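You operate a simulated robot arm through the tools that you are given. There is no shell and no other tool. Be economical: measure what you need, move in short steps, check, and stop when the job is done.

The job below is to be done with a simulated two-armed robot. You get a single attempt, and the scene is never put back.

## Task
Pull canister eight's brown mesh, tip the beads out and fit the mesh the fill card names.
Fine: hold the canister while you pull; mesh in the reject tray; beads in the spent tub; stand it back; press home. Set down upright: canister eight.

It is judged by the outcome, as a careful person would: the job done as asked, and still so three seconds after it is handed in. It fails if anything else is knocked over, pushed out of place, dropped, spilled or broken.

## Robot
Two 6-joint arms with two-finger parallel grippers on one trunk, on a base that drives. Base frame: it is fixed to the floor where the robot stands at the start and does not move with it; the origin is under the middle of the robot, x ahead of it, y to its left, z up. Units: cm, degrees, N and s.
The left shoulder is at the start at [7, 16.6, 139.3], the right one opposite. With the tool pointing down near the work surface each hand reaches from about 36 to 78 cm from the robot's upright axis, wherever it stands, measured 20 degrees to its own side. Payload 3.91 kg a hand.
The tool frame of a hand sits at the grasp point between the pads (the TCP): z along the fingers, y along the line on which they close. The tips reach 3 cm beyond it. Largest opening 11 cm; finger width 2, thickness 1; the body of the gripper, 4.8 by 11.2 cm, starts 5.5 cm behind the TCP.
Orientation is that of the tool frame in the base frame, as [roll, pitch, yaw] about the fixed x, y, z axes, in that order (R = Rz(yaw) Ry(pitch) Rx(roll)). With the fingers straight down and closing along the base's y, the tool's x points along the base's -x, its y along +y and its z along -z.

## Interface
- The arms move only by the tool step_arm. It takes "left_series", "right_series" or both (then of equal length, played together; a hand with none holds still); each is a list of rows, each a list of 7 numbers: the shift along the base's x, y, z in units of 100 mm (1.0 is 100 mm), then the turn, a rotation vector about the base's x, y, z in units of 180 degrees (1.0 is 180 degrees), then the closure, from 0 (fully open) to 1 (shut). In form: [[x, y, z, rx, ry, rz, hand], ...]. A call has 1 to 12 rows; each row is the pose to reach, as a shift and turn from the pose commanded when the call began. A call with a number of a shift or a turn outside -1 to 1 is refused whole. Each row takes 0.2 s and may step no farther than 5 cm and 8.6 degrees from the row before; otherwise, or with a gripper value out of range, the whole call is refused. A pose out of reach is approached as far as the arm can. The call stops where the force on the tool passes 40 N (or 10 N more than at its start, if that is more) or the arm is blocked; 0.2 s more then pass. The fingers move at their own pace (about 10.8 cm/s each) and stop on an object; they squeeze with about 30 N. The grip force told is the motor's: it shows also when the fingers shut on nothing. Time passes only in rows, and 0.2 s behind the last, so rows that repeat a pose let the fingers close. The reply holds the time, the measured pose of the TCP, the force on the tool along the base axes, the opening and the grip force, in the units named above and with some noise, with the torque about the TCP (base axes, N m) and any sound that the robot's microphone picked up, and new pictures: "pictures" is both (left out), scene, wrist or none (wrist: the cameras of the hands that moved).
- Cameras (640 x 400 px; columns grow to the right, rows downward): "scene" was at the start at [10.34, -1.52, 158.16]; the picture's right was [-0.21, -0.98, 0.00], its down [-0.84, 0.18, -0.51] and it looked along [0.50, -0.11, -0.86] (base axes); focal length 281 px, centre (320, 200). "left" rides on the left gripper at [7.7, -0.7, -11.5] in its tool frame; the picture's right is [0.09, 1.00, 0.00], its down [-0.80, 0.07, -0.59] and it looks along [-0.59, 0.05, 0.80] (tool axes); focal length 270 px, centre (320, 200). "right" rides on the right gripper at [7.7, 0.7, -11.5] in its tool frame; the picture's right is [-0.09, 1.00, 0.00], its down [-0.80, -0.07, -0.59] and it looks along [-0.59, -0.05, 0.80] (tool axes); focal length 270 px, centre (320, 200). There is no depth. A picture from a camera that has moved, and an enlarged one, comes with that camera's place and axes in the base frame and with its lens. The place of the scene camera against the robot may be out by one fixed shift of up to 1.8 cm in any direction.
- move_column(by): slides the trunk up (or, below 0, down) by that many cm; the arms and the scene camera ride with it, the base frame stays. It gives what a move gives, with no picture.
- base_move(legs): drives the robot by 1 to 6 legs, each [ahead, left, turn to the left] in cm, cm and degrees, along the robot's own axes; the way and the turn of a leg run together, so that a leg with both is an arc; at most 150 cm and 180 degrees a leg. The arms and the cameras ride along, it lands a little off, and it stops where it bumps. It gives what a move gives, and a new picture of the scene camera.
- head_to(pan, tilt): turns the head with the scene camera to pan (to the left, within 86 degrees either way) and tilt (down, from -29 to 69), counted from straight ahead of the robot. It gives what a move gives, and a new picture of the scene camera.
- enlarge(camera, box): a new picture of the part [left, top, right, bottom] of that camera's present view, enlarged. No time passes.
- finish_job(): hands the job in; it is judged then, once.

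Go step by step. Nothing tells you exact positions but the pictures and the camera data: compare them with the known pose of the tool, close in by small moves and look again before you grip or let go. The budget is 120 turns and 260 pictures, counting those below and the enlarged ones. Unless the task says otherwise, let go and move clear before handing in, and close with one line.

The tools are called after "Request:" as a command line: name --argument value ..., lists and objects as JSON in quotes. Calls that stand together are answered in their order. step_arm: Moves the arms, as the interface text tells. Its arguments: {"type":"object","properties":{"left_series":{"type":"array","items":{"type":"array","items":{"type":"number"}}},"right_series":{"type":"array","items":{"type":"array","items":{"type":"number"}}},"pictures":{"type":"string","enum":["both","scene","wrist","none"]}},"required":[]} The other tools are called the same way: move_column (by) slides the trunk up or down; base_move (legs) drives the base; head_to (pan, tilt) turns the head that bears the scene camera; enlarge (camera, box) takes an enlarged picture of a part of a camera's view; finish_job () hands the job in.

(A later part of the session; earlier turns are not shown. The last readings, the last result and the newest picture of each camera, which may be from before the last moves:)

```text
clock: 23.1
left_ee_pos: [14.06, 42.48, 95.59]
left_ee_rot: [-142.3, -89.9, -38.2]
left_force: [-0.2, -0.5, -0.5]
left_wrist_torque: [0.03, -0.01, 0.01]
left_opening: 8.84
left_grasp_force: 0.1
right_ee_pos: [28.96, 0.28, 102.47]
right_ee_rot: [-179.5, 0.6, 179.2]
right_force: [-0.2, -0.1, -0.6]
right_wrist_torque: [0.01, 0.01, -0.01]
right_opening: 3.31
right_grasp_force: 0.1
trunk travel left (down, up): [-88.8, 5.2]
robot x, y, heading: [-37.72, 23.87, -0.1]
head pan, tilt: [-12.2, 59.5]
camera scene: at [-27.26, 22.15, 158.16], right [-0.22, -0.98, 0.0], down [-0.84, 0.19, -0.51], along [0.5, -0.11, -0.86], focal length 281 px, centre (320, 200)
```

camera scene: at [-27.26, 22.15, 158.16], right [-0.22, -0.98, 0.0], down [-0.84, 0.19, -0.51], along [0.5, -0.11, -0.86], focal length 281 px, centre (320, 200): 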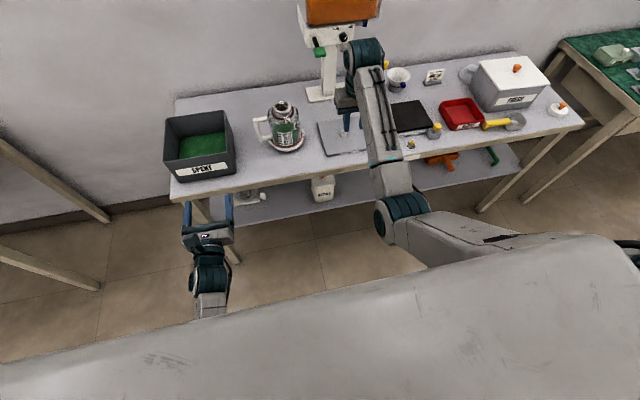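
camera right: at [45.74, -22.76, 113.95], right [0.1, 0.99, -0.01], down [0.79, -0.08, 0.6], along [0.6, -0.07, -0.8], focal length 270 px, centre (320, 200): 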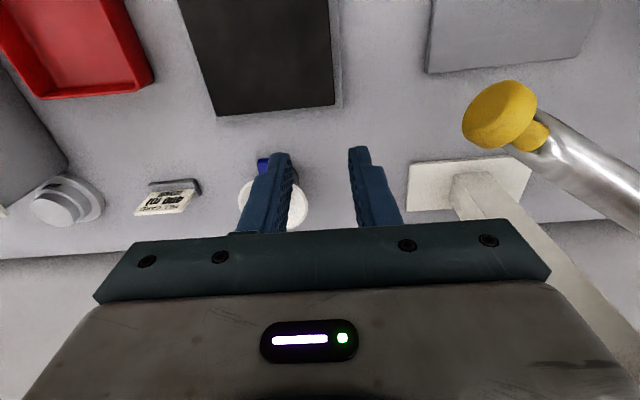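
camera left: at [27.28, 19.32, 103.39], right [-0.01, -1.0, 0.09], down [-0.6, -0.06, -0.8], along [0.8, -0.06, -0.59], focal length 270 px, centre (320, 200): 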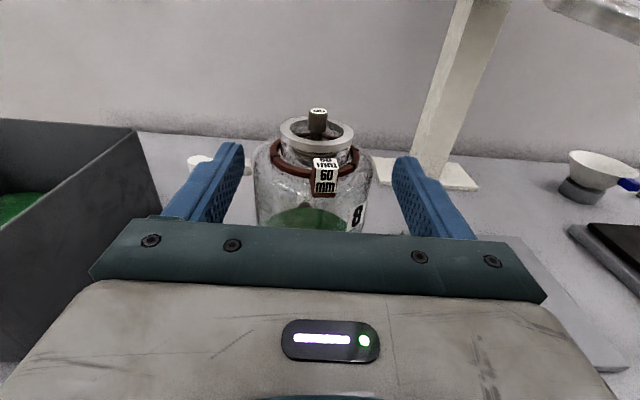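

Everything on the bench still looks in place. I'll raise the trunk 5 cm for clearance, then set up the hands: right over toward y ≈ 19, left yawed −20°.

Request:
move_column --by 5

Request:
step_arm --right_series '[[0.05, 0.25, 0, 0, 0, 0, 0.7], [0.1, 0.5, 0, 0, 0, 0, 0.7], [0.2, 0.75, 0, 0, 0, 0, 0.7], [0.27, 0.95, 0, 0, 0, 0, 0.7], [0.27, 0.95, 0, 0, 0, 0, 0.7]]' --left_series '[[0, -0.2, 0, 0, 0, -0.04, 0.2], [0.1, -0.4, 0, 0, 0, -0.08, 0.2], [0.2, -0.7, 0, 0, 0, -0.111, 0.2], [0.3, -1.0, 0, 0, 0, -0.111, 0.2], [0.3, -1.0, 0, 0, 0, -0.111, 0.2]]' --pictures "none"

Request:
step_arm --right_series '[[0, 0.25, 0, 0, 0, 0, 0.7], [0, 0.5, 0, 0, 0, 0, 0.7], [0, 0.75, 0, 0, 0, 0, 0.7], [0, 0.92, 0, 0, 0, 0, 0.7], [0, 0.92, 0, 0, 0, 0, 0.7]]' --pictures "both"

```text
clock: 24.0
left_ee_pos: [14.08, 42.79, 100.63]
left_ee_rot: [-168.0, -89.8, -12.6]
left_force: [0.8, 0.2, -0.2]
left_wrist_torque: [-0.03, 0.01, 0.01]
left_opening: 8.8
left_grasp_force: 0.0
right_ee_pos: [28.87, 0.53, 107.43]
right_ee_rot: [-179.4, 0.5, 179.1]
right_force: [0.1, 0.5, 0.2]
right_wrist_torque: [0.02, 0.01, -0.02]
right_opening: 3.31
right_grasp_force: 0.1
trunk travel left (down, up): [-93.8, 0.2]
robot x, y, heading: [-37.83, 23.84, -0.3]
head pan, tilt: [-12.2, 59.5]
```

```text
clock: 25.2
left_ee_pos: [17.01, 32.87, 100.7]
left_ee_rot: [-164.2, -89.9, -36.5]
left_force: [0.6, -0.2, -0.1]
left_wrist_torque: [-0.02, 0.0, 0.01]
left_opening: 8.8
left_grasp_force: 0.0
left hand out of reach, approached as far as the arm can: row 1
right_ee_pos: [31.54, 10.01, 107.41]
right_ee_rot: [-179.3, 0.5, 179.1]
right_force: [-0.7, -0.7, 0.2]
right_wrist_torque: [-0.02, 0.04, 0.0]
right_opening: 3.3
right_grasp_force: 0.0
trunk travel left (down, up): [-93.8, 0.2]
robot x, y, heading: [-37.51, 23.9, -0.4]
head pan, tilt: [-12.2, 59.5]
```

```text
clock: 26.4
left_ee_pos: [17.11, 32.82, 100.57]
left_ee_rot: [-160.8, -89.9, -39.9]
left_force: [0.0, 0.3, -0.7]
left_wrist_torque: [-0.04, 0.0, -0.01]
left_opening: 8.81
left_grasp_force: 0.2
right_ee_pos: [31.46, 19.17, 107.28]
right_ee_rot: [-179.4, 0.5, 179.1]
right_force: [-0.4, -0.2, -0.1]
right_wrist_torque: [0.02, 0.01, -0.01]
right_opening: 3.29
right_grasp_force: 0.1
trunk travel left (down, up): [-93.8, 0.2]
robot x, y, heading: [-37.58, 24.05, 0.0]
head pan, tilt: [-12.2, 59.5]
camera scene: at [-27.25, 22.34, 163.16], right [-0.22, -0.98, 0.0], down [-0.84, 0.19, -0.51], along [0.49, -0.11, -0.86], focal length 281 px, centre (320, 200)
camera right: at [23.93, 19.95, 118.72], right [0.1, 0.99, -0.01], down [0.79, -0.08, 0.6], along [0.6, -0.07, -0.8], focal length 270 px, centre (320, 200)
```

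scene: 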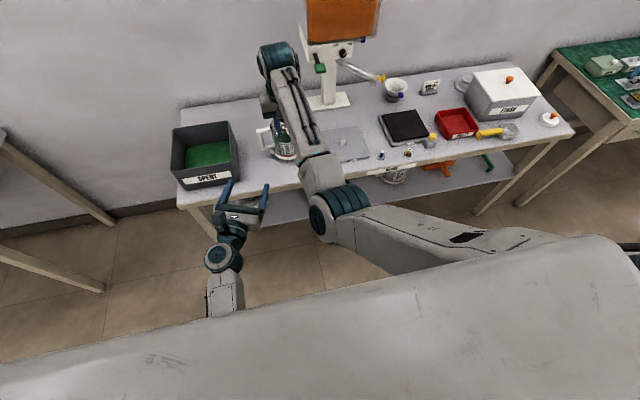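
right: 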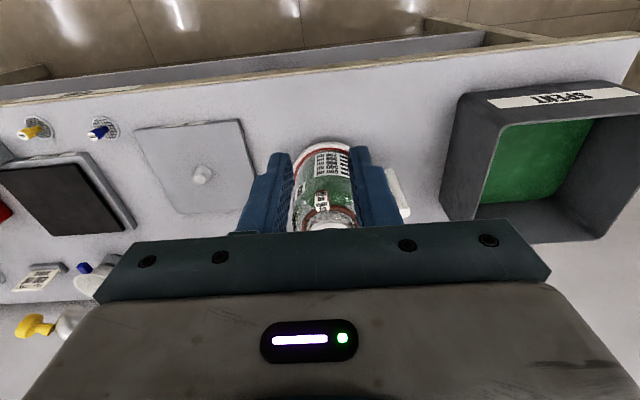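

The right hand now has room at z = 107. Before driving in I'll check the dispenser's corner position from this viewpoint.

Request:
enlarge --camera "scene" --box '[230, 0, 410, 112]'

```text
3.56 times, centred on (320, 56) of scene
camera zoom: at [-27.25, 22.34, 163.16], right [-0.22, -0.98, 0.0], down [-0.84, 0.19, -0.51], along [0.49, -0.11, -0.86], focal length 1001 px, centre (320, 712)
```

zoom: 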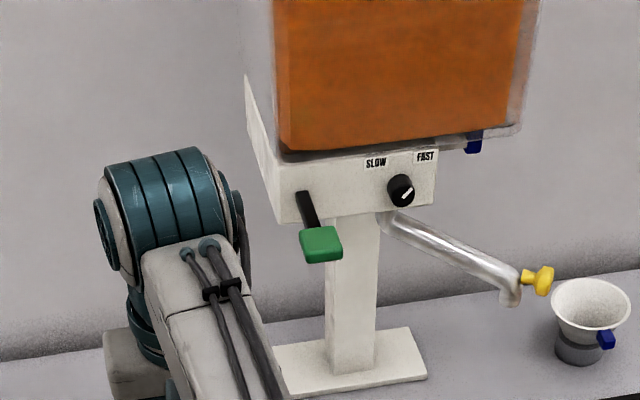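

The dispenser's front panel corner is at about (53, 8), lever at (46, 6, 110); the right wrist at y ≈ 19 clears it. Driving forward 15.8 cm.

Request:
base_move --legs '[[15.8, 0, 0]]'

Request:
enlarge --camera "right" --box '[0, 0, 640, 400]'

Request:
enlarge --camera "left" --box '[0, 0, 640, 400]'

```text
clock: 27.8
left_ee_pos: [32.72, 32.54, 100.88]
left_ee_rot: [-117.2, -89.9, -83.7]
left_force: [-1.0, 0.5, 0.7]
left_wrist_torque: [-0.02, 0.03, 0.04]
left_opening: 8.79
left_grasp_force: 0.1
right_ee_pos: [47.4, 18.78, 107.53]
right_ee_rot: [-179.3, 0.8, 178.9]
right_force: [0.3, -0.5, 0.5]
right_wrist_torque: [-0.01, -0.01, -0.01]
right_opening: 3.31
right_grasp_force: 0.1
trunk travel left (down, up): [-93.8, 0.2]
robot x, y, heading: [-21.85, 23.52, -0.6]
head pan, tilt: [-12.2, 59.5]
camera scene: at [-11.75, 22.21, 163.2], right [-0.22, -0.98, 0.0], down [-0.84, 0.19, -0.51], along [0.5, -0.11, -0.86], focal length 281 px, centre (320, 200)
```

scene: 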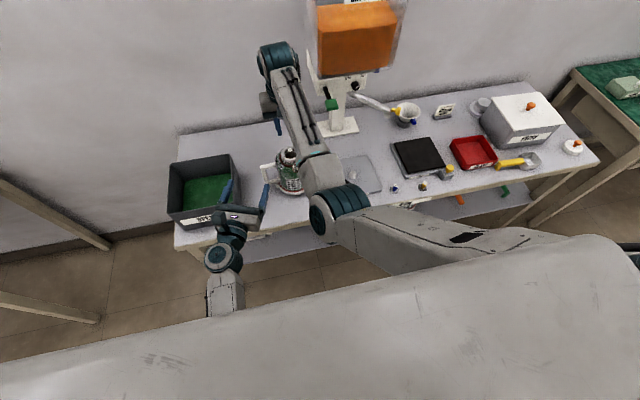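

```text
1.00 times, centred on (320, 200) of right
camera zoom: at [39.53, 19.62, 118.9], right [0.11, 0.99, -0.01], down [0.79, -0.08, 0.6], along [0.6, -0.07, -0.8], focal length 270 px, centre (320, 200)
```

zoom: 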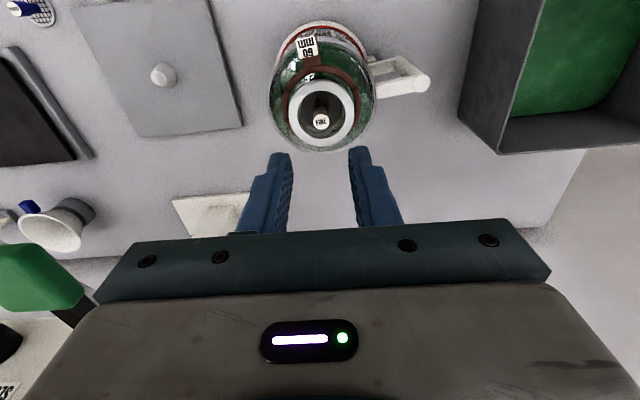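

```text
1.00 times, centred on (320, 200) of left
camera zoom: at [22.26, 37.11, 108.55], right [-0.35, -0.93, 0.09], down [-0.58, 0.15, -0.8], along [0.73, -0.33, -0.59], focal length 270 px, centre (320, 200)
```

zoom: 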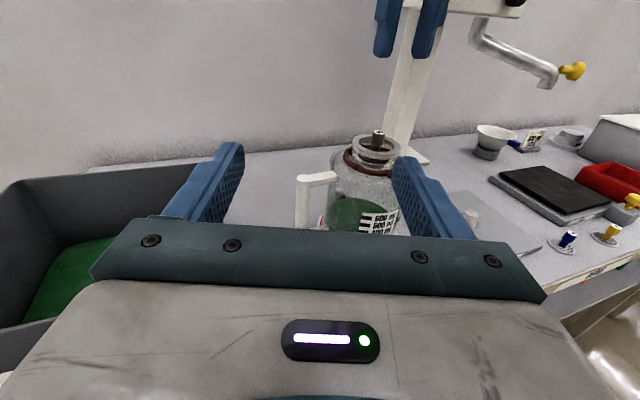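

The knob is at about (47.7, 18.7), and the right hand hovers 7 cm clear of the lever. Now the left hand goes to a pre-grasp 8 cm short of the neck along its −20° heading.

Request:
step_arm --left_series '[[0.1, -0.4, 0, 0, 0, 0, 0.2], [0.3, -0.75, 0, 0, 0, 0, 0.2], [0.45, -1.0, 0, 0, 0, 0, 0.2], [0.6, -1.0, -0.3, 0, 0, 0, 0.2], [0.72, -1.0, -0.55, 0, 0, 0, 0.2], [0.72, -1.0, -0.55, 0, 0, 0, 0.2]]' --pictures "wrist"

Request:
enlarge --camera "left" --box '[200, 110, 440, 260]'

```text
clock: 28.6
left_ee_pos: [35.72, 29.87, 96.46]
left_ee_rot: [-118.3, -80.8, -83.6]
left_force: [-0.4, -0.7, -0.8]
left_wrist_torque: [-0.03, 0.01, -0.03]
left_opening: 8.78
left_grasp_force: 0.1
left hand out of reach, approached as far as the arm can: row 3
right_ee_pos: [47.75, 18.77, 107.15]
right_ee_rot: [-179.4, 0.5, 179.0]
right_force: [0.7, -0.2, 0.0]
right_wrist_torque: [0.01, 0.03, -0.02]
right_opening: 3.29
right_grasp_force: 0.0
trunk travel left (down, up): [-93.8, 0.2]
robot x, y, heading: [-21.54, 23.99, -0.4]
head pan, tilt: [-12.2, 59.5]
stopped in row 3 (left hand): the arm was blocked; the commanded pose is now the measured one
camera left: at [25.5, 33.42, 105.1], right [-0.37, -0.93, -0.05], down [-0.59, 0.28, -0.76], along [0.72, -0.25, -0.65], focal length 270 px, centre (320, 200)
```

left: 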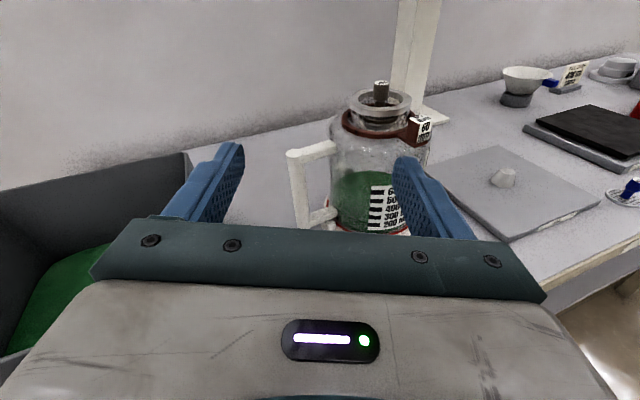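

```text
2.67 times, centred on (320, 185) of left
camera zoom: at [25.5, 33.42, 105.1], right [-0.37, -0.93, -0.05], down [-0.59, 0.28, -0.76], along [0.72, -0.25, -0.65], focal length 721 px, centre (320, 240)
```

zoom: 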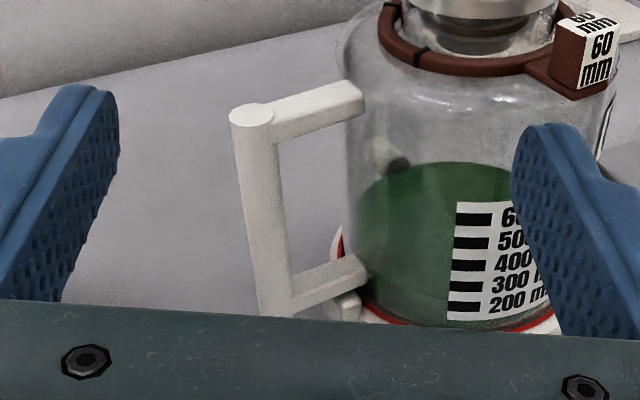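

The left arm got blocked with a slight tilt. I'll look at the scene to see whether the arms are interfering.

Request:
head_to --pan 0 --tilt 62

```text
clock: 29.3
left_ee_pos: [35.6, 29.88, 96.56]
left_ee_rot: [-118.3, -80.8, -83.7]
left_force: [0.5, -0.1, 0.3]
left_wrist_torque: [-0.05, 0.01, 0.02]
left_opening: 8.81
left_grasp_force: 0.1
right_ee_pos: [47.54, 18.75, 107.39]
right_ee_rot: [-179.3, 0.5, 178.8]
right_force: [0.6, 0.5, -0.5]
right_wrist_torque: [0.0, 0.0, 0.0]
right_opening: 3.29
right_grasp_force: 0.1
trunk travel left (down, up): [-93.8, 0.2]
robot x, y, heading: [-21.33, 23.87, -0.6]
head pan, tilt: [0.0, 62.0]
camera scene: at [-11.42, 23.62, 162.87], right [-0.01, -1.0, 0.0], down [-0.88, 0.01, -0.47], along [0.47, 0.0, -0.88], focal length 281 px, centre (320, 200)
```

scene: 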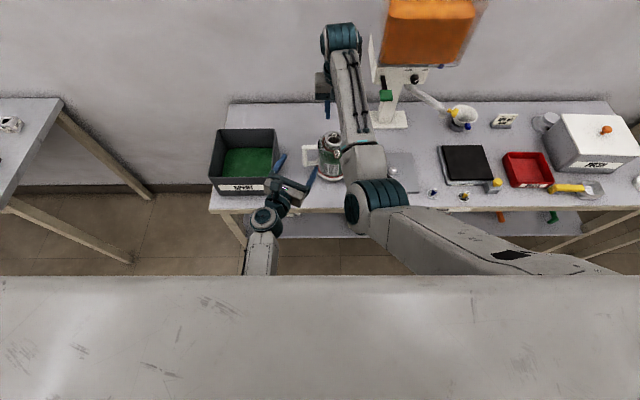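

The wrist roll seems to be at its limit in the flipped pose at this yaw. I'll roll the left hand back the other way (camera underneath), which is mid-range, after backing off slightly.

Request:
step_arm --left_series '[[-0.1, 0, 0.05, 0.0405, -0.0152, 0, 0.2], [-0.2, 0, 0.1, 0.081, -0.0304, 0, 0.2], [-0.2, 0, 0.15, 0.1214, -0.0457, 0, 0.2], [-0.2, 0, 0.2, 0.1618, -0.0609, 0, 0.2], [-0.2, 0, 0.2, 0.2023, -0.0761, 0, 0.2], [-0.2, 0, 0.2, 0.2427, -0.0914, 0, 0.2], [-0.2, 0, 0.2, 0.2832, -0.1066, 0, 0.2], [-0.2, 0, 0.2, 0.3236, -0.1218, 0, 0.2], [-0.2, 0, 0.2, 0.3641, -0.137, 0, 0.2], [-0.2, 0, 0.2, 0.4045, -0.1523, 0, 0.2], [-0.2, 0, 0.2, 0.445, -0.1675, 0, 0.2]]' --pictures "none"

Request:
step_arm --left_series '[[0, 0, 0, 0.0405, -0.0152, 0, 0.2], [0, 0, 0, 0.081, -0.0304, 0, 0.2], [0, 0, 0, 0.1214, -0.0457, 0, 0.2], [0, 0, 0, 0.1618, -0.0609, 0, 0.2], [0, 0, 0, 0.2023, -0.0761, 0, 0.2], [0, 0, 0, 0.2427, -0.0914, 0, 0.2], [0, 0, 0, 0.2832, -0.1066, 0, 0.2], [0, 0, 0, 0.3236, -0.1218, 0, 0.2], [0, 0, 0, 0.3641, -0.137, 0, 0.2], [0, 0, 0, 0.4045, -0.1523, 0, 0.2], [0, 0, 0, 0.445, -0.1675, 0, 0.2]]' --pictures "both"

```text
clock: 31.7
left_ee_pos: [33.88, 31.89, 98.26]
left_ee_rot: [-91.6, 7.1, -107.3]
left_force: [-0.1, 0.7, 0.2]
left_wrist_torque: [-0.02, 0.01, 0.01]
left_opening: 8.82
left_grasp_force: 0.1
right_ee_pos: [47.41, 18.82, 107.35]
right_ee_rot: [-179.4, 0.6, 178.8]
right_force: [1.0, -0.2, 1.1]
right_wrist_torque: [0.02, -0.02, 0.03]
right_opening: 3.31
right_grasp_force: 0.1
trunk travel left (down, up): [-93.8, 0.2]
robot x, y, heading: [-21.38, 24.11, -0.6]
head pan, tilt: [0.0, 62.0]
```

```text
clock: 34.1
left_ee_pos: [33.22, 30.69, 97.83]
left_ee_rot: [8.5, 86.7, -11.0]
left_force: [0.9, 0.1, 0.8]
left_wrist_torque: [0.01, 0.01, 0.01]
left_opening: 8.78
left_grasp_force: 0.0
right_ee_pos: [47.45, 18.79, 107.31]
right_ee_rot: [-179.5, 0.5, 178.8]
right_force: [-0.6, 0.7, -0.5]
right_wrist_torque: [0.02, 0.0, -0.04]
right_opening: 3.29
right_grasp_force: 0.0
trunk travel left (down, up): [-93.8, 0.2]
robot x, y, heading: [-21.49, 24.08, -0.6]
head pan, tilt: [0.0, 62.0]
camera scene: at [-11.46, 23.64, 162.88], right [-0.01, -1.0, 0.0], down [-0.88, 0.01, -0.47], along [0.47, 0.0, -0.88], focal length 281 px, centre (320, 200)
camera left: at [22.62, 33.67, 89.57], right [0.33, 0.94, -0.08], down [-0.58, 0.27, 0.77], along [0.74, -0.21, 0.64], focal length 270 px, centre (320, 200)
```

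scene: 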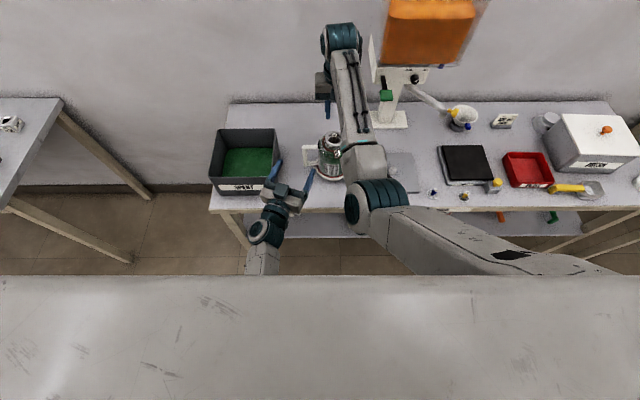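
left: 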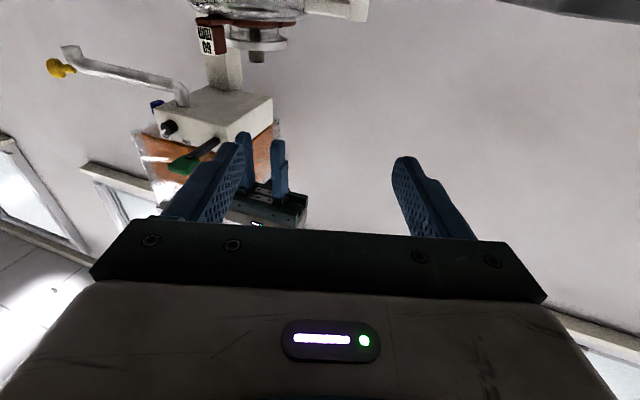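

Left hand is now level (closing axis horizontal), yaw −19.5°. Moving to the pre-grasp in front of the neck.

Request:
step_arm --left_series '[[0, -0.25, 0, 0.003, 0.009, 0, 0.2], [0.1, -0.5, 0, 0.006, 0.018, 0, 0.2], [0.25, -0.75, -0.1, 0.0093, 0.026, 0, 0.2], [0.45, -0.93, -0.2, 0.0093, 0.026, 0, 0.2], [0.67, -0.93, -0.31, 0.0093, 0.026, 0, 0.2], [0.67, -0.93, -0.31, 0.0093, 0.026, 0, 0.2]]' --pictures "both"

Request:
enlarge --camera "right" --box '[200, 0, 440, 150]'

Request:
enlarge --camera "scene" --box '[280, 120, 376, 180]'

```text
clock: 34.9
left_ee_pos: [34.31, 29.9, 93.95]
left_ee_rot: [118.7, 81.6, 98.6]
left_force: [0.5, -0.5, -0.5]
left_wrist_torque: [0.0, -0.01, -0.03]
left_opening: 8.81
left_grasp_force: 0.0
left hand out of reach, approached as far as the arm can: row 3
right_ee_pos: [47.62, 18.81, 107.22]
right_ee_rot: [-179.3, 0.5, 178.9]
right_force: [0.8, -0.1, 0.2]
right_wrist_torque: [0.0, 0.0, 0.02]
right_opening: 3.31
right_grasp_force: 0.0
trunk travel left (down, up): [-93.8, 0.2]
robot x, y, heading: [-21.68, 24.11, -0.8]
head pan, tilt: [0.0, 62.0]
stopped in row 3 (left hand): the arm was blocked; the commanded pose is now the measured one
camera scene: at [-11.31, 23.64, 162.86], right [-0.01, -1.0, 0.0], down [-0.88, 0.01, -0.47], along [0.47, 0.0, -0.88], focal length 281 px, centre (320, 200)
camera left: at [23.2, 34.19, 87.07], right [0.34, 0.94, 0.04], down [-0.52, 0.15, 0.84], along [0.78, -0.31, 0.54], focal length 270 px, centre (320, 200)
```

scene: 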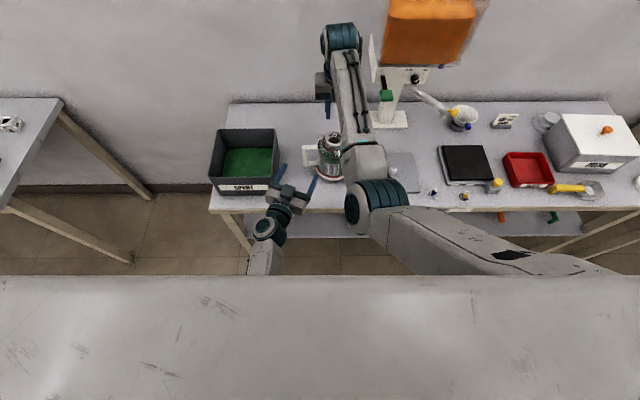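
left: 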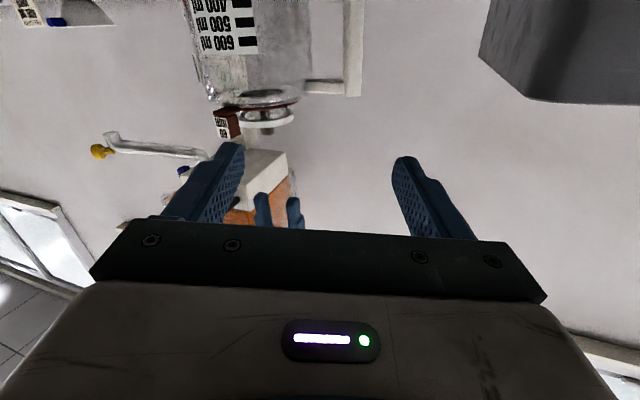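

```text
2.67 times, centred on (320, 75) of right
camera zoom: at [39.93, 19.63, 118.64], right [0.11, 0.99, -0.01], down [0.79, -0.08, 0.6], along [0.6, -0.07, -0.8], focal length 721 px, centre (320, 533)
```

zoom: 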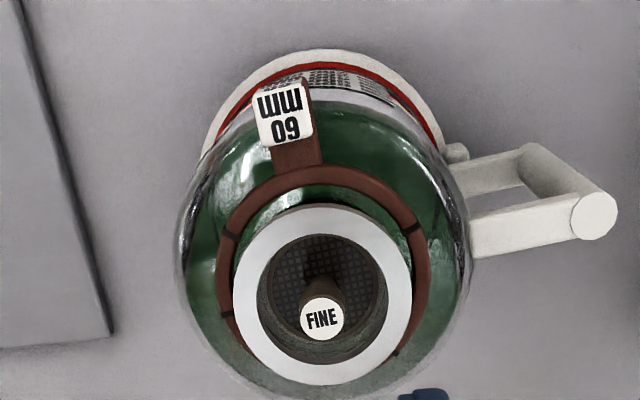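

```text
6.67 times, centred on (328, 150) of scene
camera zoom: at [-11.31, 23.64, 162.86], right [-0.01, -1.0, 0.0], down [-0.88, 0.01, -0.47], along [0.47, 0.0, -0.88], focal length 1876 px, centre (267, 533)
```

zoom: 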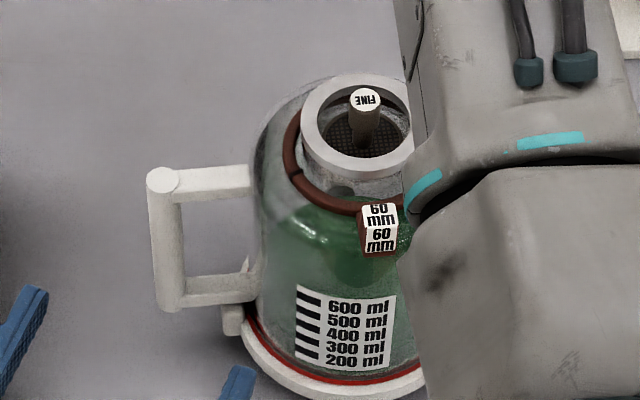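

Blocked again at the same spot, likely the folded left elbow near the trunk. I'll extend the left arm forward first, re-level it, then shift inward.

Request:
step_arm --left_series '[[0.15, 0.05, 0.05, -0.018, 0.006, 0, 0.2], [0.3, 0.05, 0.1, -0.036, 0.013, 0, 0.2], [0.4, 0, 0.1, -0.036, 0.013, 0, 0.2], [0.4, -0.15, 0.1, -0.036, 0.013, 0, 0.2], [0.4, -0.3, 0.1, -0.036, 0.013, 0, 0.2], [0.4, -0.45, 0.1, -0.036, 0.013, 0, 0.2]]' --pictures "scene"

```text
clock: 36.5
left_ee_pos: [37.9, 28.75, 93.26]
left_ee_rot: [143.8, 83.1, 123.3]
left_force: [0.0, -0.5, -1.0]
left_wrist_torque: [0.05, 0.0, 0.01]
left_opening: 8.8
left_grasp_force: 0.0
right_ee_pos: [47.54, 18.79, 107.38]
right_ee_rot: [-179.3, 0.5, 178.9]
right_force: [0.2, -0.1, -0.6]
right_wrist_torque: [-0.03, 0.02, 0.02]
right_opening: 3.31
right_grasp_force: 0.1
trunk travel left (down, up): [-93.8, 0.2]
robot x, y, heading: [-21.87, 24.13, -0.6]
head pan, tilt: [0.0, 62.0]
stopped in row 6 (left hand): the arm was blocked; the commanded pose is now the measured one
camera scene: at [-11.48, 23.63, 162.88], right [-0.01, -1.0, 0.0], down [-0.88, 0.01, -0.47], along [0.47, 0.0, -0.88], focal length 281 px, centre (320, 200)
```

scene: 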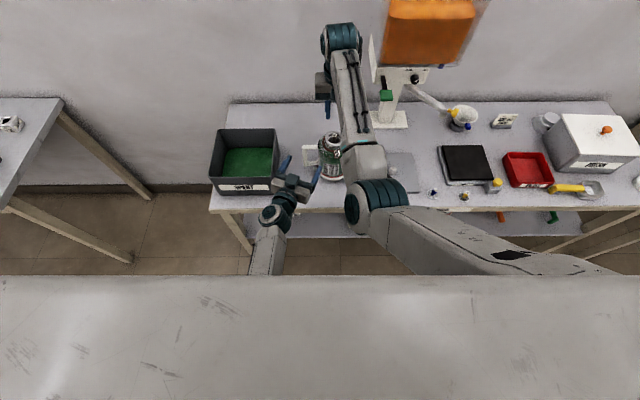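

I'll test how far inward the right arm can go (free air at z = 107), to decide where the base should stand.

Request:
step_arm --right_series '[[0, 0.25, 0, 0, 0, 0, 0.7], [0, 0.5, 0, 0, 0, 0, 0.7], [0, 0.75, 0, 0, 0, 0, 0.7], [0, 1.0, 0, 0, 0, 0, 0.7], [0, 1.0, 0, 0, 0, 0, 0.7]]' --left_series '[[-0.05, 0.1, 0.05, 0, 0, 0, 0.2], [-0.1, 0.2, 0.1, 0, 0, 0, 0.2], [-0.1, 0.3, 0.1, 0, 0, 0, 0.2], [-0.1, 0.3, 0.1, 0, 0, 0, 0.2], [-0.1, 0.3, 0.1, 0, 0, 0, 0.2]]' --pictures "scene"

```text
clock: 37.7
left_ee_pos: [36.81, 31.58, 94.33]
left_ee_rot: [144.7, 83.2, 124.2]
left_force: [-0.2, 1.0, 0.5]
left_wrist_torque: [-0.02, -0.01, 0.0]
left_opening: 8.8
left_grasp_force: 0.0
right_ee_pos: [50.29, 26.21, 106.75]
right_ee_rot: [-179.5, 0.5, 179.0]
right_force: [0.6, -0.9, 1.0]
right_wrist_torque: [0.01, 0.01, 0.01]
right_opening: 3.31
right_grasp_force: 0.0
right hand out of reach, approached as far as the arm can: row 2, 3, 4, 5
trunk travel left (down, up): [-93.8, 0.2]
robot x, y, heading: [-21.29, 23.86, -0.3]
head pan, tilt: [0.0, 62.0]
camera scene: at [-11.49, 23.59, 162.88], right [-0.01, -1.0, 0.0], down [-0.88, 0.01, -0.47], along [0.47, 0.0, -0.88], focal length 281 px, centre (320, 200)
```

scene: 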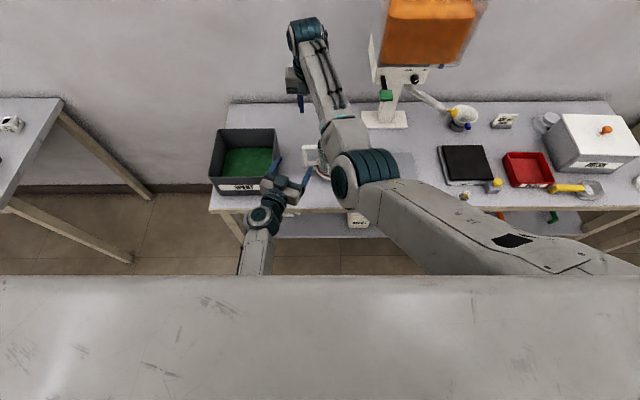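

The right arm reaches inward to about y = +2 relative to the robot. Standing at about (−27, 13) should suit both arms, so I'll back out, shift right 11 cm and re-set the hands.

Request:
base_move --legs '[[-20, 0, 0], [0, -11, 0]]'

Request:
step_arm --right_series '[[0.1, 0.1, 0, 0, 0, 0, 0.7], [0.2, 0.2, -0.1, 0, 0, 0, 0.7], [0.26, 0.35, -0.2, 0, 0, 0, 0.7], [0.26, 0.35, -0.2, 0, 0, 0, 0.7]]' --left_series '[[0.1, 0, 0, 0, 0, 0, 0.2], [0.2, 0, 0, 0, 0, 0, 0.2], [0.3, 0, 0, 0, 0, 0, 0.2], [0.3, 0, 0, 0, 0, 0, 0.2]]' --pictures "both"

```text
clock: 40.0
left_ee_pos: [17.14, 21.4, 94.31]
left_ee_rot: [145.2, 83.3, 125.0]
left_force: [-0.2, 0.0, -0.1]
left_wrist_torque: [0.0, -0.01, -0.04]
left_opening: 8.8
left_grasp_force: 0.1
right_ee_pos: [30.57, 15.99, 106.71]
right_ee_rot: [-179.3, 0.6, 179.3]
right_force: [-0.5, 0.1, 0.6]
right_wrist_torque: [-0.03, -0.02, 0.01]
right_opening: 3.3
right_grasp_force: 0.0
trunk travel left (down, up): [-93.8, 0.2]
robot x, y, heading: [-41.15, 12.95, 0.1]
head pan, tilt: [0.0, 62.0]
camera scene: at [-31.17, 13.32, 162.88], right [0.0, -1.0, 0.0], down [-0.88, 0.0, -0.47], along [0.47, 0.0, -0.88], focal length 281 px, centre (320, 200)
```

scene: 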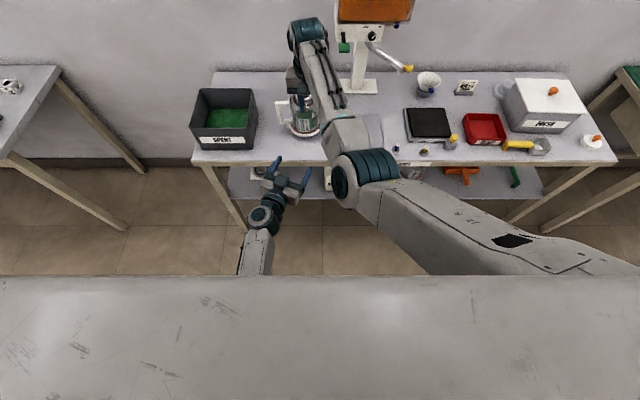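

```text
clock: 41.0
left_ee_pos: [20.22, 21.23, 94.23]
left_ee_rot: [144.7, 83.2, 124.5]
left_force: [0.1, -0.2, 0.7]
left_wrist_torque: [0.0, 0.0, 0.03]
left_opening: 8.8
left_grasp_force: 0.1
right_ee_pos: [33.42, 19.07, 104.79]
right_ee_rot: [-179.4, 0.5, 179.3]
right_force: [0.1, 0.3, -0.2]
right_wrist_torque: [-0.03, -0.01, 0.01]
right_opening: 3.33
right_grasp_force: 0.0
trunk travel left (down, up): [-93.8, 0.2]
robot x, y, heading: [-41.33, 13.06, -0.0]
head pan, tilt: [0.0, 62.0]
camera scene: at [-31.08, 12.93, 162.88], right [0.0, -1.0, 0.0], down [-0.88, 0.0, -0.47], along [0.47, 0.0, -0.88], focal length 281 px, centre (320, 200)
camera right: at [25.7, 19.81, 116.14], right [0.1, 0.99, -0.01], down [0.8, -0.08, 0.6], along [0.6, -0.07, -0.8], focal length 270 px, centre (320, 200)
camera left: at [8.75, 25.14, 87.67], right [0.34, 0.94, -0.02], down [-0.48, 0.19, 0.86], along [0.81, -0.28, 0.51], focal length 270 px, centre (320, 200)
```

scene: 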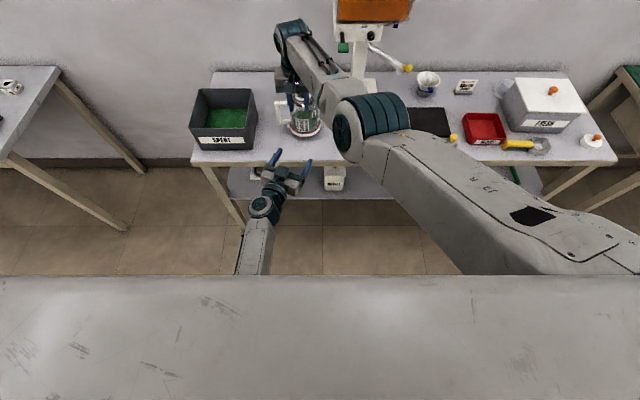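
right: 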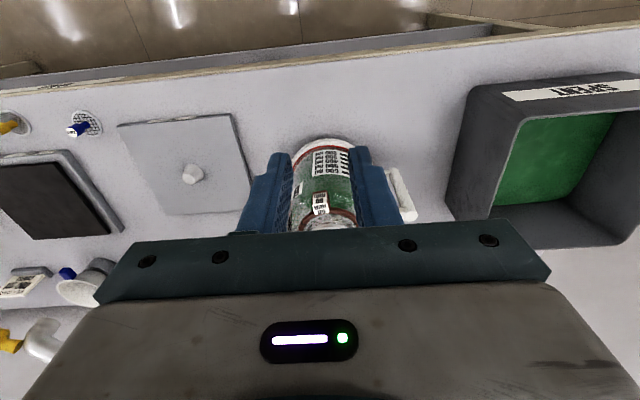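
left: 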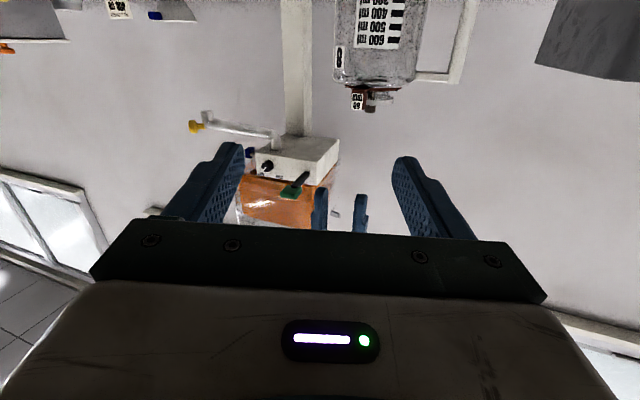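

Both hands are set. Driving forward 14.1 cm brings the right hand above the knob and the left hand short of the neck.

Request:
base_move --legs '[[14.1, 0, 0]]'

Request:
enlarge --camera "right" --box '[0, 0, 640, 400]'

```text
clock: 42.4
left_ee_pos: [34.16, 21.28, 94.33]
left_ee_rot: [143.9, 83.3, 124.0]
left_force: [0.0, 0.7, -0.8]
left_wrist_torque: [0.01, 0.02, -0.01]
left_opening: 8.8
left_grasp_force: 0.1
right_ee_pos: [47.42, 19.26, 104.99]
right_ee_rot: [-179.6, 0.6, 179.6]
right_force: [0.2, 0.6, 1.3]
right_wrist_torque: [0.0, 0.01, -0.06]
right_opening: 3.29
right_grasp_force: 0.1
trunk travel left (down, up): [-93.8, 0.2]
robot x, y, heading: [-27.01, 13.53, -0.1]
head pan, tilt: [0.0, 62.0]
camera scene: at [-17.21, 12.94, 162.91], right [0.0, -1.0, 0.0], down [-0.88, 0.0, -0.47], along [0.47, 0.0, -0.88], focal length 281 px, centre (320, 200)
```

scene: 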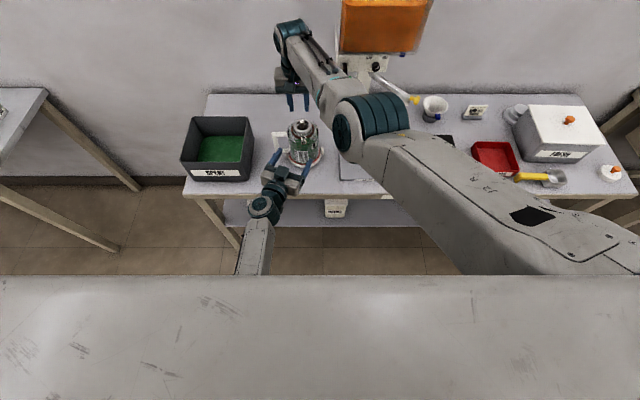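

```text
1.00 times, centred on (320, 200) of right
camera zoom: at [39.64, 19.96, 116.29], right [0.1, 1.0, -0.01], down [0.79, -0.07, 0.6], along [0.6, -0.06, -0.8], focal length 270 px, centre (320, 200)
```

zoom: 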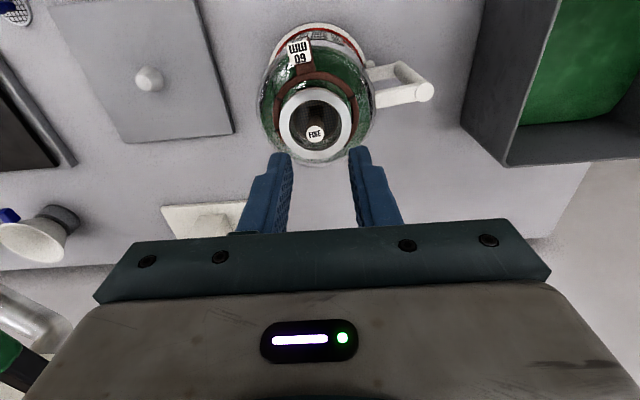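

Knob axis is at about (47.65, 18.68). Left hand now to 8 cm short of the axis, re-levelled.

Request:
step_arm --left_series '[[0.1, 0.1, 0.01, -0.014, -0.006, 0, 0.2], [0.25, 0.12, 0.03, -0.028, -0.0134, 0.002, 0.2], [0.45, 0.06, 0.03, -0.028, -0.0134, 0.002, 0.2], [0.6, 0.01, 0.03, -0.028, -0.0134, 0.002, 0.2], [0.6, 0.01, 0.03, -0.028, -0.0134, 0.002, 0.2]]' --pictures "none"

Request:
enlarge --camera "right" --box '[180, 0, 460, 175]'

Request:
enlarge --camera "scene" --box '[240, 100, 352, 170]'

```text
clock: 43.6
left_ee_pos: [40.24, 21.4, 94.5]
left_ee_rot: [-179.8, 88.4, 160.2]
left_force: [0.2, 0.1, 0.0]
left_wrist_torque: [0.04, -0.04, -0.02]
left_opening: 8.8
left_grasp_force: 0.1
right_ee_pos: [47.51, 19.23, 104.76]
right_ee_rot: [-179.5, 0.4, 179.5]
right_force: [-0.1, -0.7, 0.4]
right_wrist_torque: [0.0, 0.02, -0.02]
right_opening: 3.3
right_grasp_force: 0.0
trunk travel left (down, up): [-93.8, 0.2]
robot x, y, heading: [-27.26, 12.92, 0.3]
head pan, tilt: [0.0, 62.0]
```

```text
2.29 times, centred on (320, 88) of right
camera zoom: at [39.81, 19.98, 116.18], right [0.1, 1.0, -0.01], down [0.8, -0.07, 0.6], along [0.6, -0.06, -0.8], focal length 618 px, centre (320, 457)
```

zoom: 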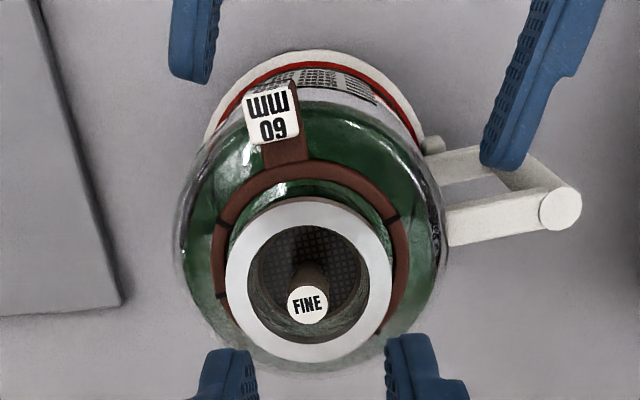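

```text
5.71 times, centred on (296, 135) of scene
camera zoom: at [-16.97, 12.97, 162.89], right [0.0, -1.0, 0.0], down [-0.88, 0.0, -0.47], along [0.47, 0.0, -0.88], focal length 1608 px, centre (457, 571)
```

zoom: 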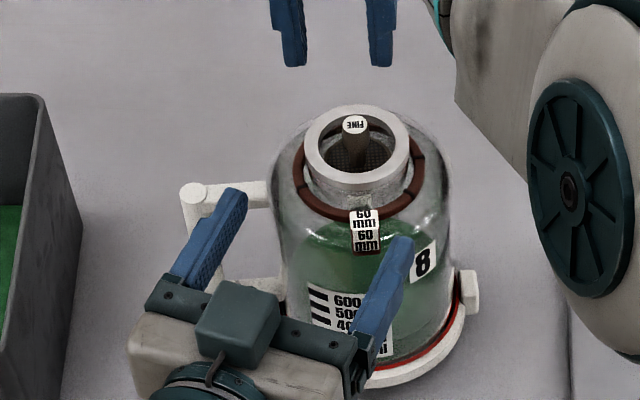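

The fingers line up on the neck. Advancing 8 cm along the hand's axis with the fingers at 7.7 cm.

Request:
step_arm --left_series '[[0.2, -0.073, 0, 0, 0, 0, 0.3], [0.4, -0.147, 0, 0, 0, 0, 0.3], [0.6, -0.22, 0, 0, 0, 0, 0.3], [0.74, -0.272, 0.0, 0, 0, 0, 0.3], [0.74, -0.272, 0.0, 0, 0, 0, 0.3]]' --pictures "none"

Request:
enlarge --camera "right" --box '[180, 0, 460, 175]'

Request:
enlarge --camera "scene" --box '[240, 100, 352, 170]'

```text
clock: 44.8
left_ee_pos: [47.71, 18.84, 94.37]
left_ee_rot: [179.8, 88.4, 159.9]
left_force: [-0.3, 0.2, -0.4]
left_wrist_torque: [0.0, 0.0, -0.02]
left_opening: 7.68
left_grasp_force: 0.1
right_ee_pos: [47.51, 19.22, 104.76]
right_ee_rot: [-179.5, 0.3, 179.5]
right_force: [-0.3, -0.1, -0.4]
right_wrist_torque: [0.01, 0.0, 0.0]
right_opening: 3.32
right_grasp_force: 0.0
trunk travel left (down, up): [-93.8, 0.2]
robot x, y, heading: [-27.14, 12.86, -0.0]
head pan, tilt: [0.0, 62.0]
```

```text
2.29 times, centred on (320, 88) of right
camera zoom: at [39.85, 19.97, 116.15], right [0.1, 1.0, -0.01], down [0.8, -0.07, 0.6], along [0.6, -0.06, -0.8], focal length 618 px, centre (320, 457)
```

zoom: 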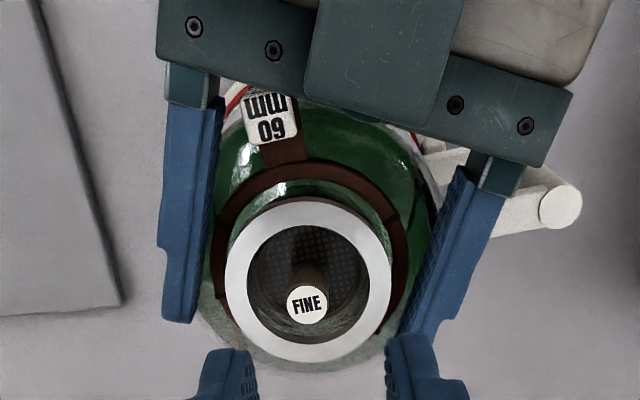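

```text
5.71 times, centred on (296, 135) of scene
camera zoom: at [-16.9, 12.95, 162.88], right [0.0, -1.0, 0.0], down [-0.88, 0.0, -0.47], along [0.47, 0.0, -0.88], focal length 1608 px, centre (457, 571)
```

zoom: 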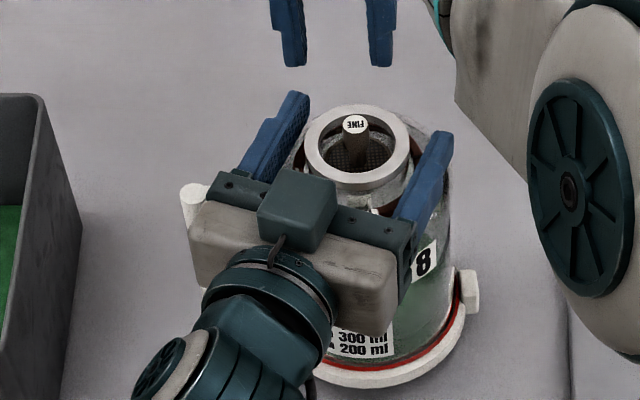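

The neck sits centred between the left fingers. Closing the left hand.

Request:
step_arm --left_series '[[0, 0, 0.01, 0, 0, 0, 0.4], [0, 0, 0.01, 0, 0, 0, 0.5], [0, 0, 0.01, 0, 0, 0, 1], [0, 0, 0.01, 0, 0, 0, 1], [0, 0, 0.01, 0, 0, 0, 1]]' --pictures "none"

Request:
enlarge --camera "right" --box '[180, 0, 460, 175]'

```text
clock: 46.0
left_ee_pos: [47.85, 18.79, 94.51]
left_ee_rot: [179.6, 88.3, 159.9]
left_force: [1.1, 1.5, -0.3]
left_wrist_torque: [0.01, -0.24, 0.08]
left_opening: 5.72
left_grasp_force: 29.8
right_ee_pos: [47.57, 19.26, 104.6]
right_ee_rot: [-179.4, 0.4, 179.4]
right_force: [-0.9, 0.3, -0.2]
right_wrist_torque: [-0.02, -0.05, -0.03]
right_opening: 3.27
right_grasp_force: 0.1
trunk travel left (down, up): [-93.8, 0.2]
robot x, y, heading: [-26.59, 12.81, 0.2]
head pan, tilt: [0.0, 62.0]
```

```text
2.29 times, centred on (320, 88) of right
camera zoom: at [39.91, 19.98, 116.12], right [0.1, 1.0, -0.01], down [0.8, -0.07, 0.6], along [0.6, -0.06, -0.8], focal length 618 px, centre (320, 457)
```

zoom: 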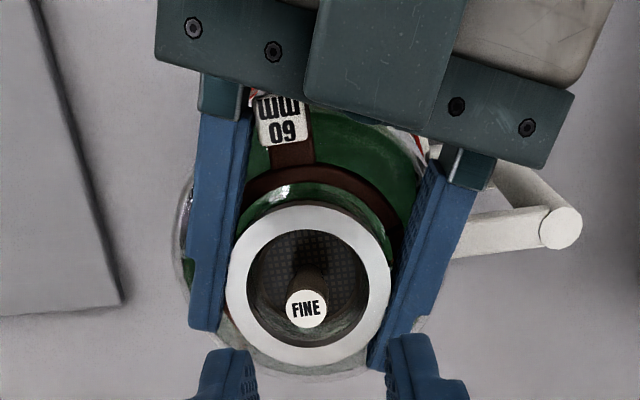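

Canister is firmly held (5.72). Now the right hand centres over the knob and comes down to just above it for a check.

Request:
step_arm --right_series '[[0.02, -0.03, -0.1, 0, 0, 0, 0.7], [0.04, -0.06, -0.2, 0, 0, 0, 0.7], [0.04, -0.06, -0.3, 0, 0, 0, 0.7], [0.04, -0.06, -0.3, 0, 0, 0, 0.7]]' --pictures "none"

Request:
enlarge --camera "right" --box '[200, 60, 440, 210]'

Request:
enlarge --camera "scene" --box '[256, 100, 352, 160]'

```text
clock: 47.0
left_ee_pos: [47.73, 18.86, 94.4]
left_ee_rot: [179.8, 88.4, 160.1]
left_force: [0.8, 1.0, 1.4]
left_wrist_torque: [0.04, -0.18, 0.04]
left_opening: 5.75
left_grasp_force: 30.3
right_ee_pos: [47.36, 18.2, 101.86]
right_ee_rot: [-179.5, 0.3, 179.5]
right_force: [0.7, 0.2, 0.8]
right_wrist_torque: [0.02, 0.0, 0.01]
right_opening: 3.32
right_grasp_force: 0.0
right hand out of reach, approached as far as the arm can: row 2, 3, 4
trunk travel left (down, up): [-93.8, 0.2]
robot x, y, heading: [-27.15, 12.86, 0.1]
head pan, tilt: [0.0, 62.0]
```

```text
2.67 times, centred on (320, 135) of right
camera zoom: at [39.61, 18.95, 113.26], right [0.1, 1.0, -0.01], down [0.8, -0.07, 0.6], along [0.6, -0.06, -0.8], focal length 721 px, centre (320, 373)
```

zoom: 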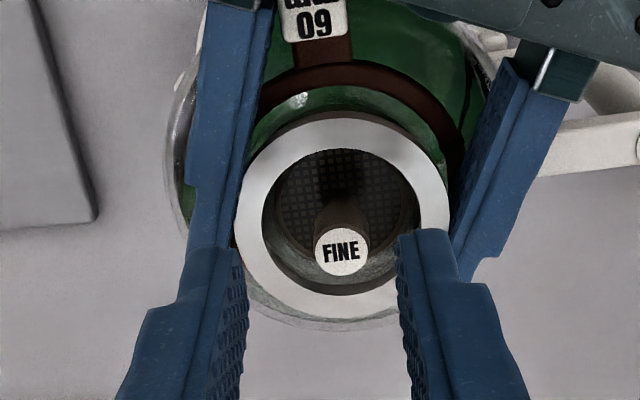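

```text
6.67 times, centred on (304, 130) of scene
camera zoom: at [-16.85, 12.96, 162.88], right [0.0, -1.0, 0.0], down [-0.88, 0.0, -0.47], along [0.47, 0.0, -0.88], focal length 1876 px, centre (427, 667)
```

zoom: 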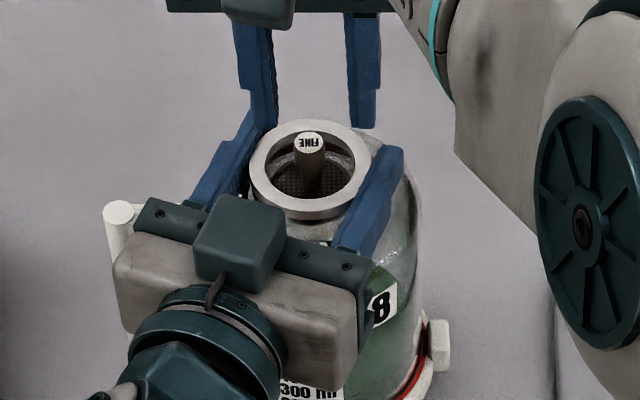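

The right arm is at the edge of its reach tool-down, so I'll lean it 15° (fingers forward-down) to bring the wrist closer, holding the tip position over the knob.

Request:
step_arm --right_series '[[0, 0, 0, 0, -0.03, 0, 0.7], [0, 0, 0, 0, -0.06, 0, 0.7], [0, 0, 0, 0, -0.083, 0, 0.7], [0, 0, 0, 0, -0.083, 0, 0.7]]' --pictures "none"

Request:
enlarge --camera "right" --box '[200, 60, 440, 210]'

Request:
enlarge --camera "scene" --box '[256, 100, 352, 160]'

```text
clock: 48.0
left_ee_pos: [47.82, 18.91, 94.55]
left_ee_rot: [-179.6, 88.5, 160.6]
left_force: [-0.8, 0.4, 0.7]
left_wrist_torque: [-0.09, 0.05, -0.02]
left_opening: 5.7
left_grasp_force: 29.9
right_ee_pos: [48.65, 16.72, 101.45]
right_ee_rot: [-179.6, 15.4, 179.4]
right_force: [-0.4, 0.8, -0.2]
right_wrist_torque: [-0.01, 0.0, 0.0]
right_opening: 3.28
right_grasp_force: 0.0
right hand out of reach, approached as far as the arm can: row 2, 3, 4
trunk travel left (down, up): [-93.8, 0.2]
robot x, y, heading: [-26.96, 13.11, -0.0]
head pan, tilt: [0.0, 62.0]
```

```text
2.67 times, centred on (320, 135) of right
camera zoom: at [38.35, 17.37, 110.41], right [0.1, 1.0, 0.02], down [0.61, -0.07, 0.79], along [0.78, -0.07, -0.62], focal length 721 px, centre (320, 373)
```

zoom: 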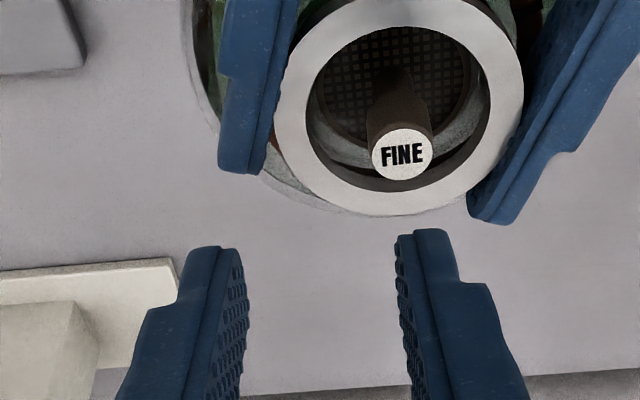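

```text
6.67 times, centred on (304, 130) of scene
camera zoom: at [-16.87, 12.95, 162.88], right [0.0, -1.0, 0.0], down [-0.88, 0.0, -0.47], along [0.47, 0.0, -0.88], focal length 1876 px, centre (427, 667)
```

zoom: 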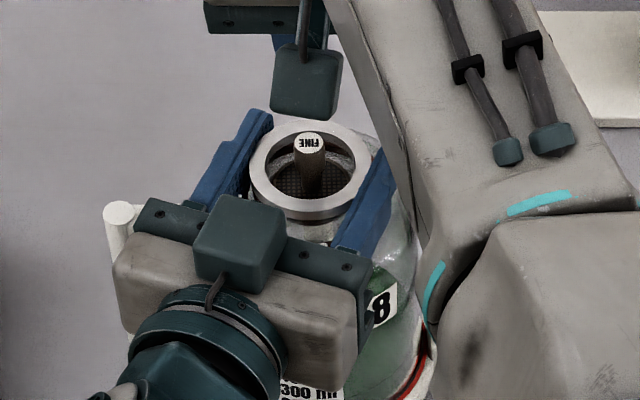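

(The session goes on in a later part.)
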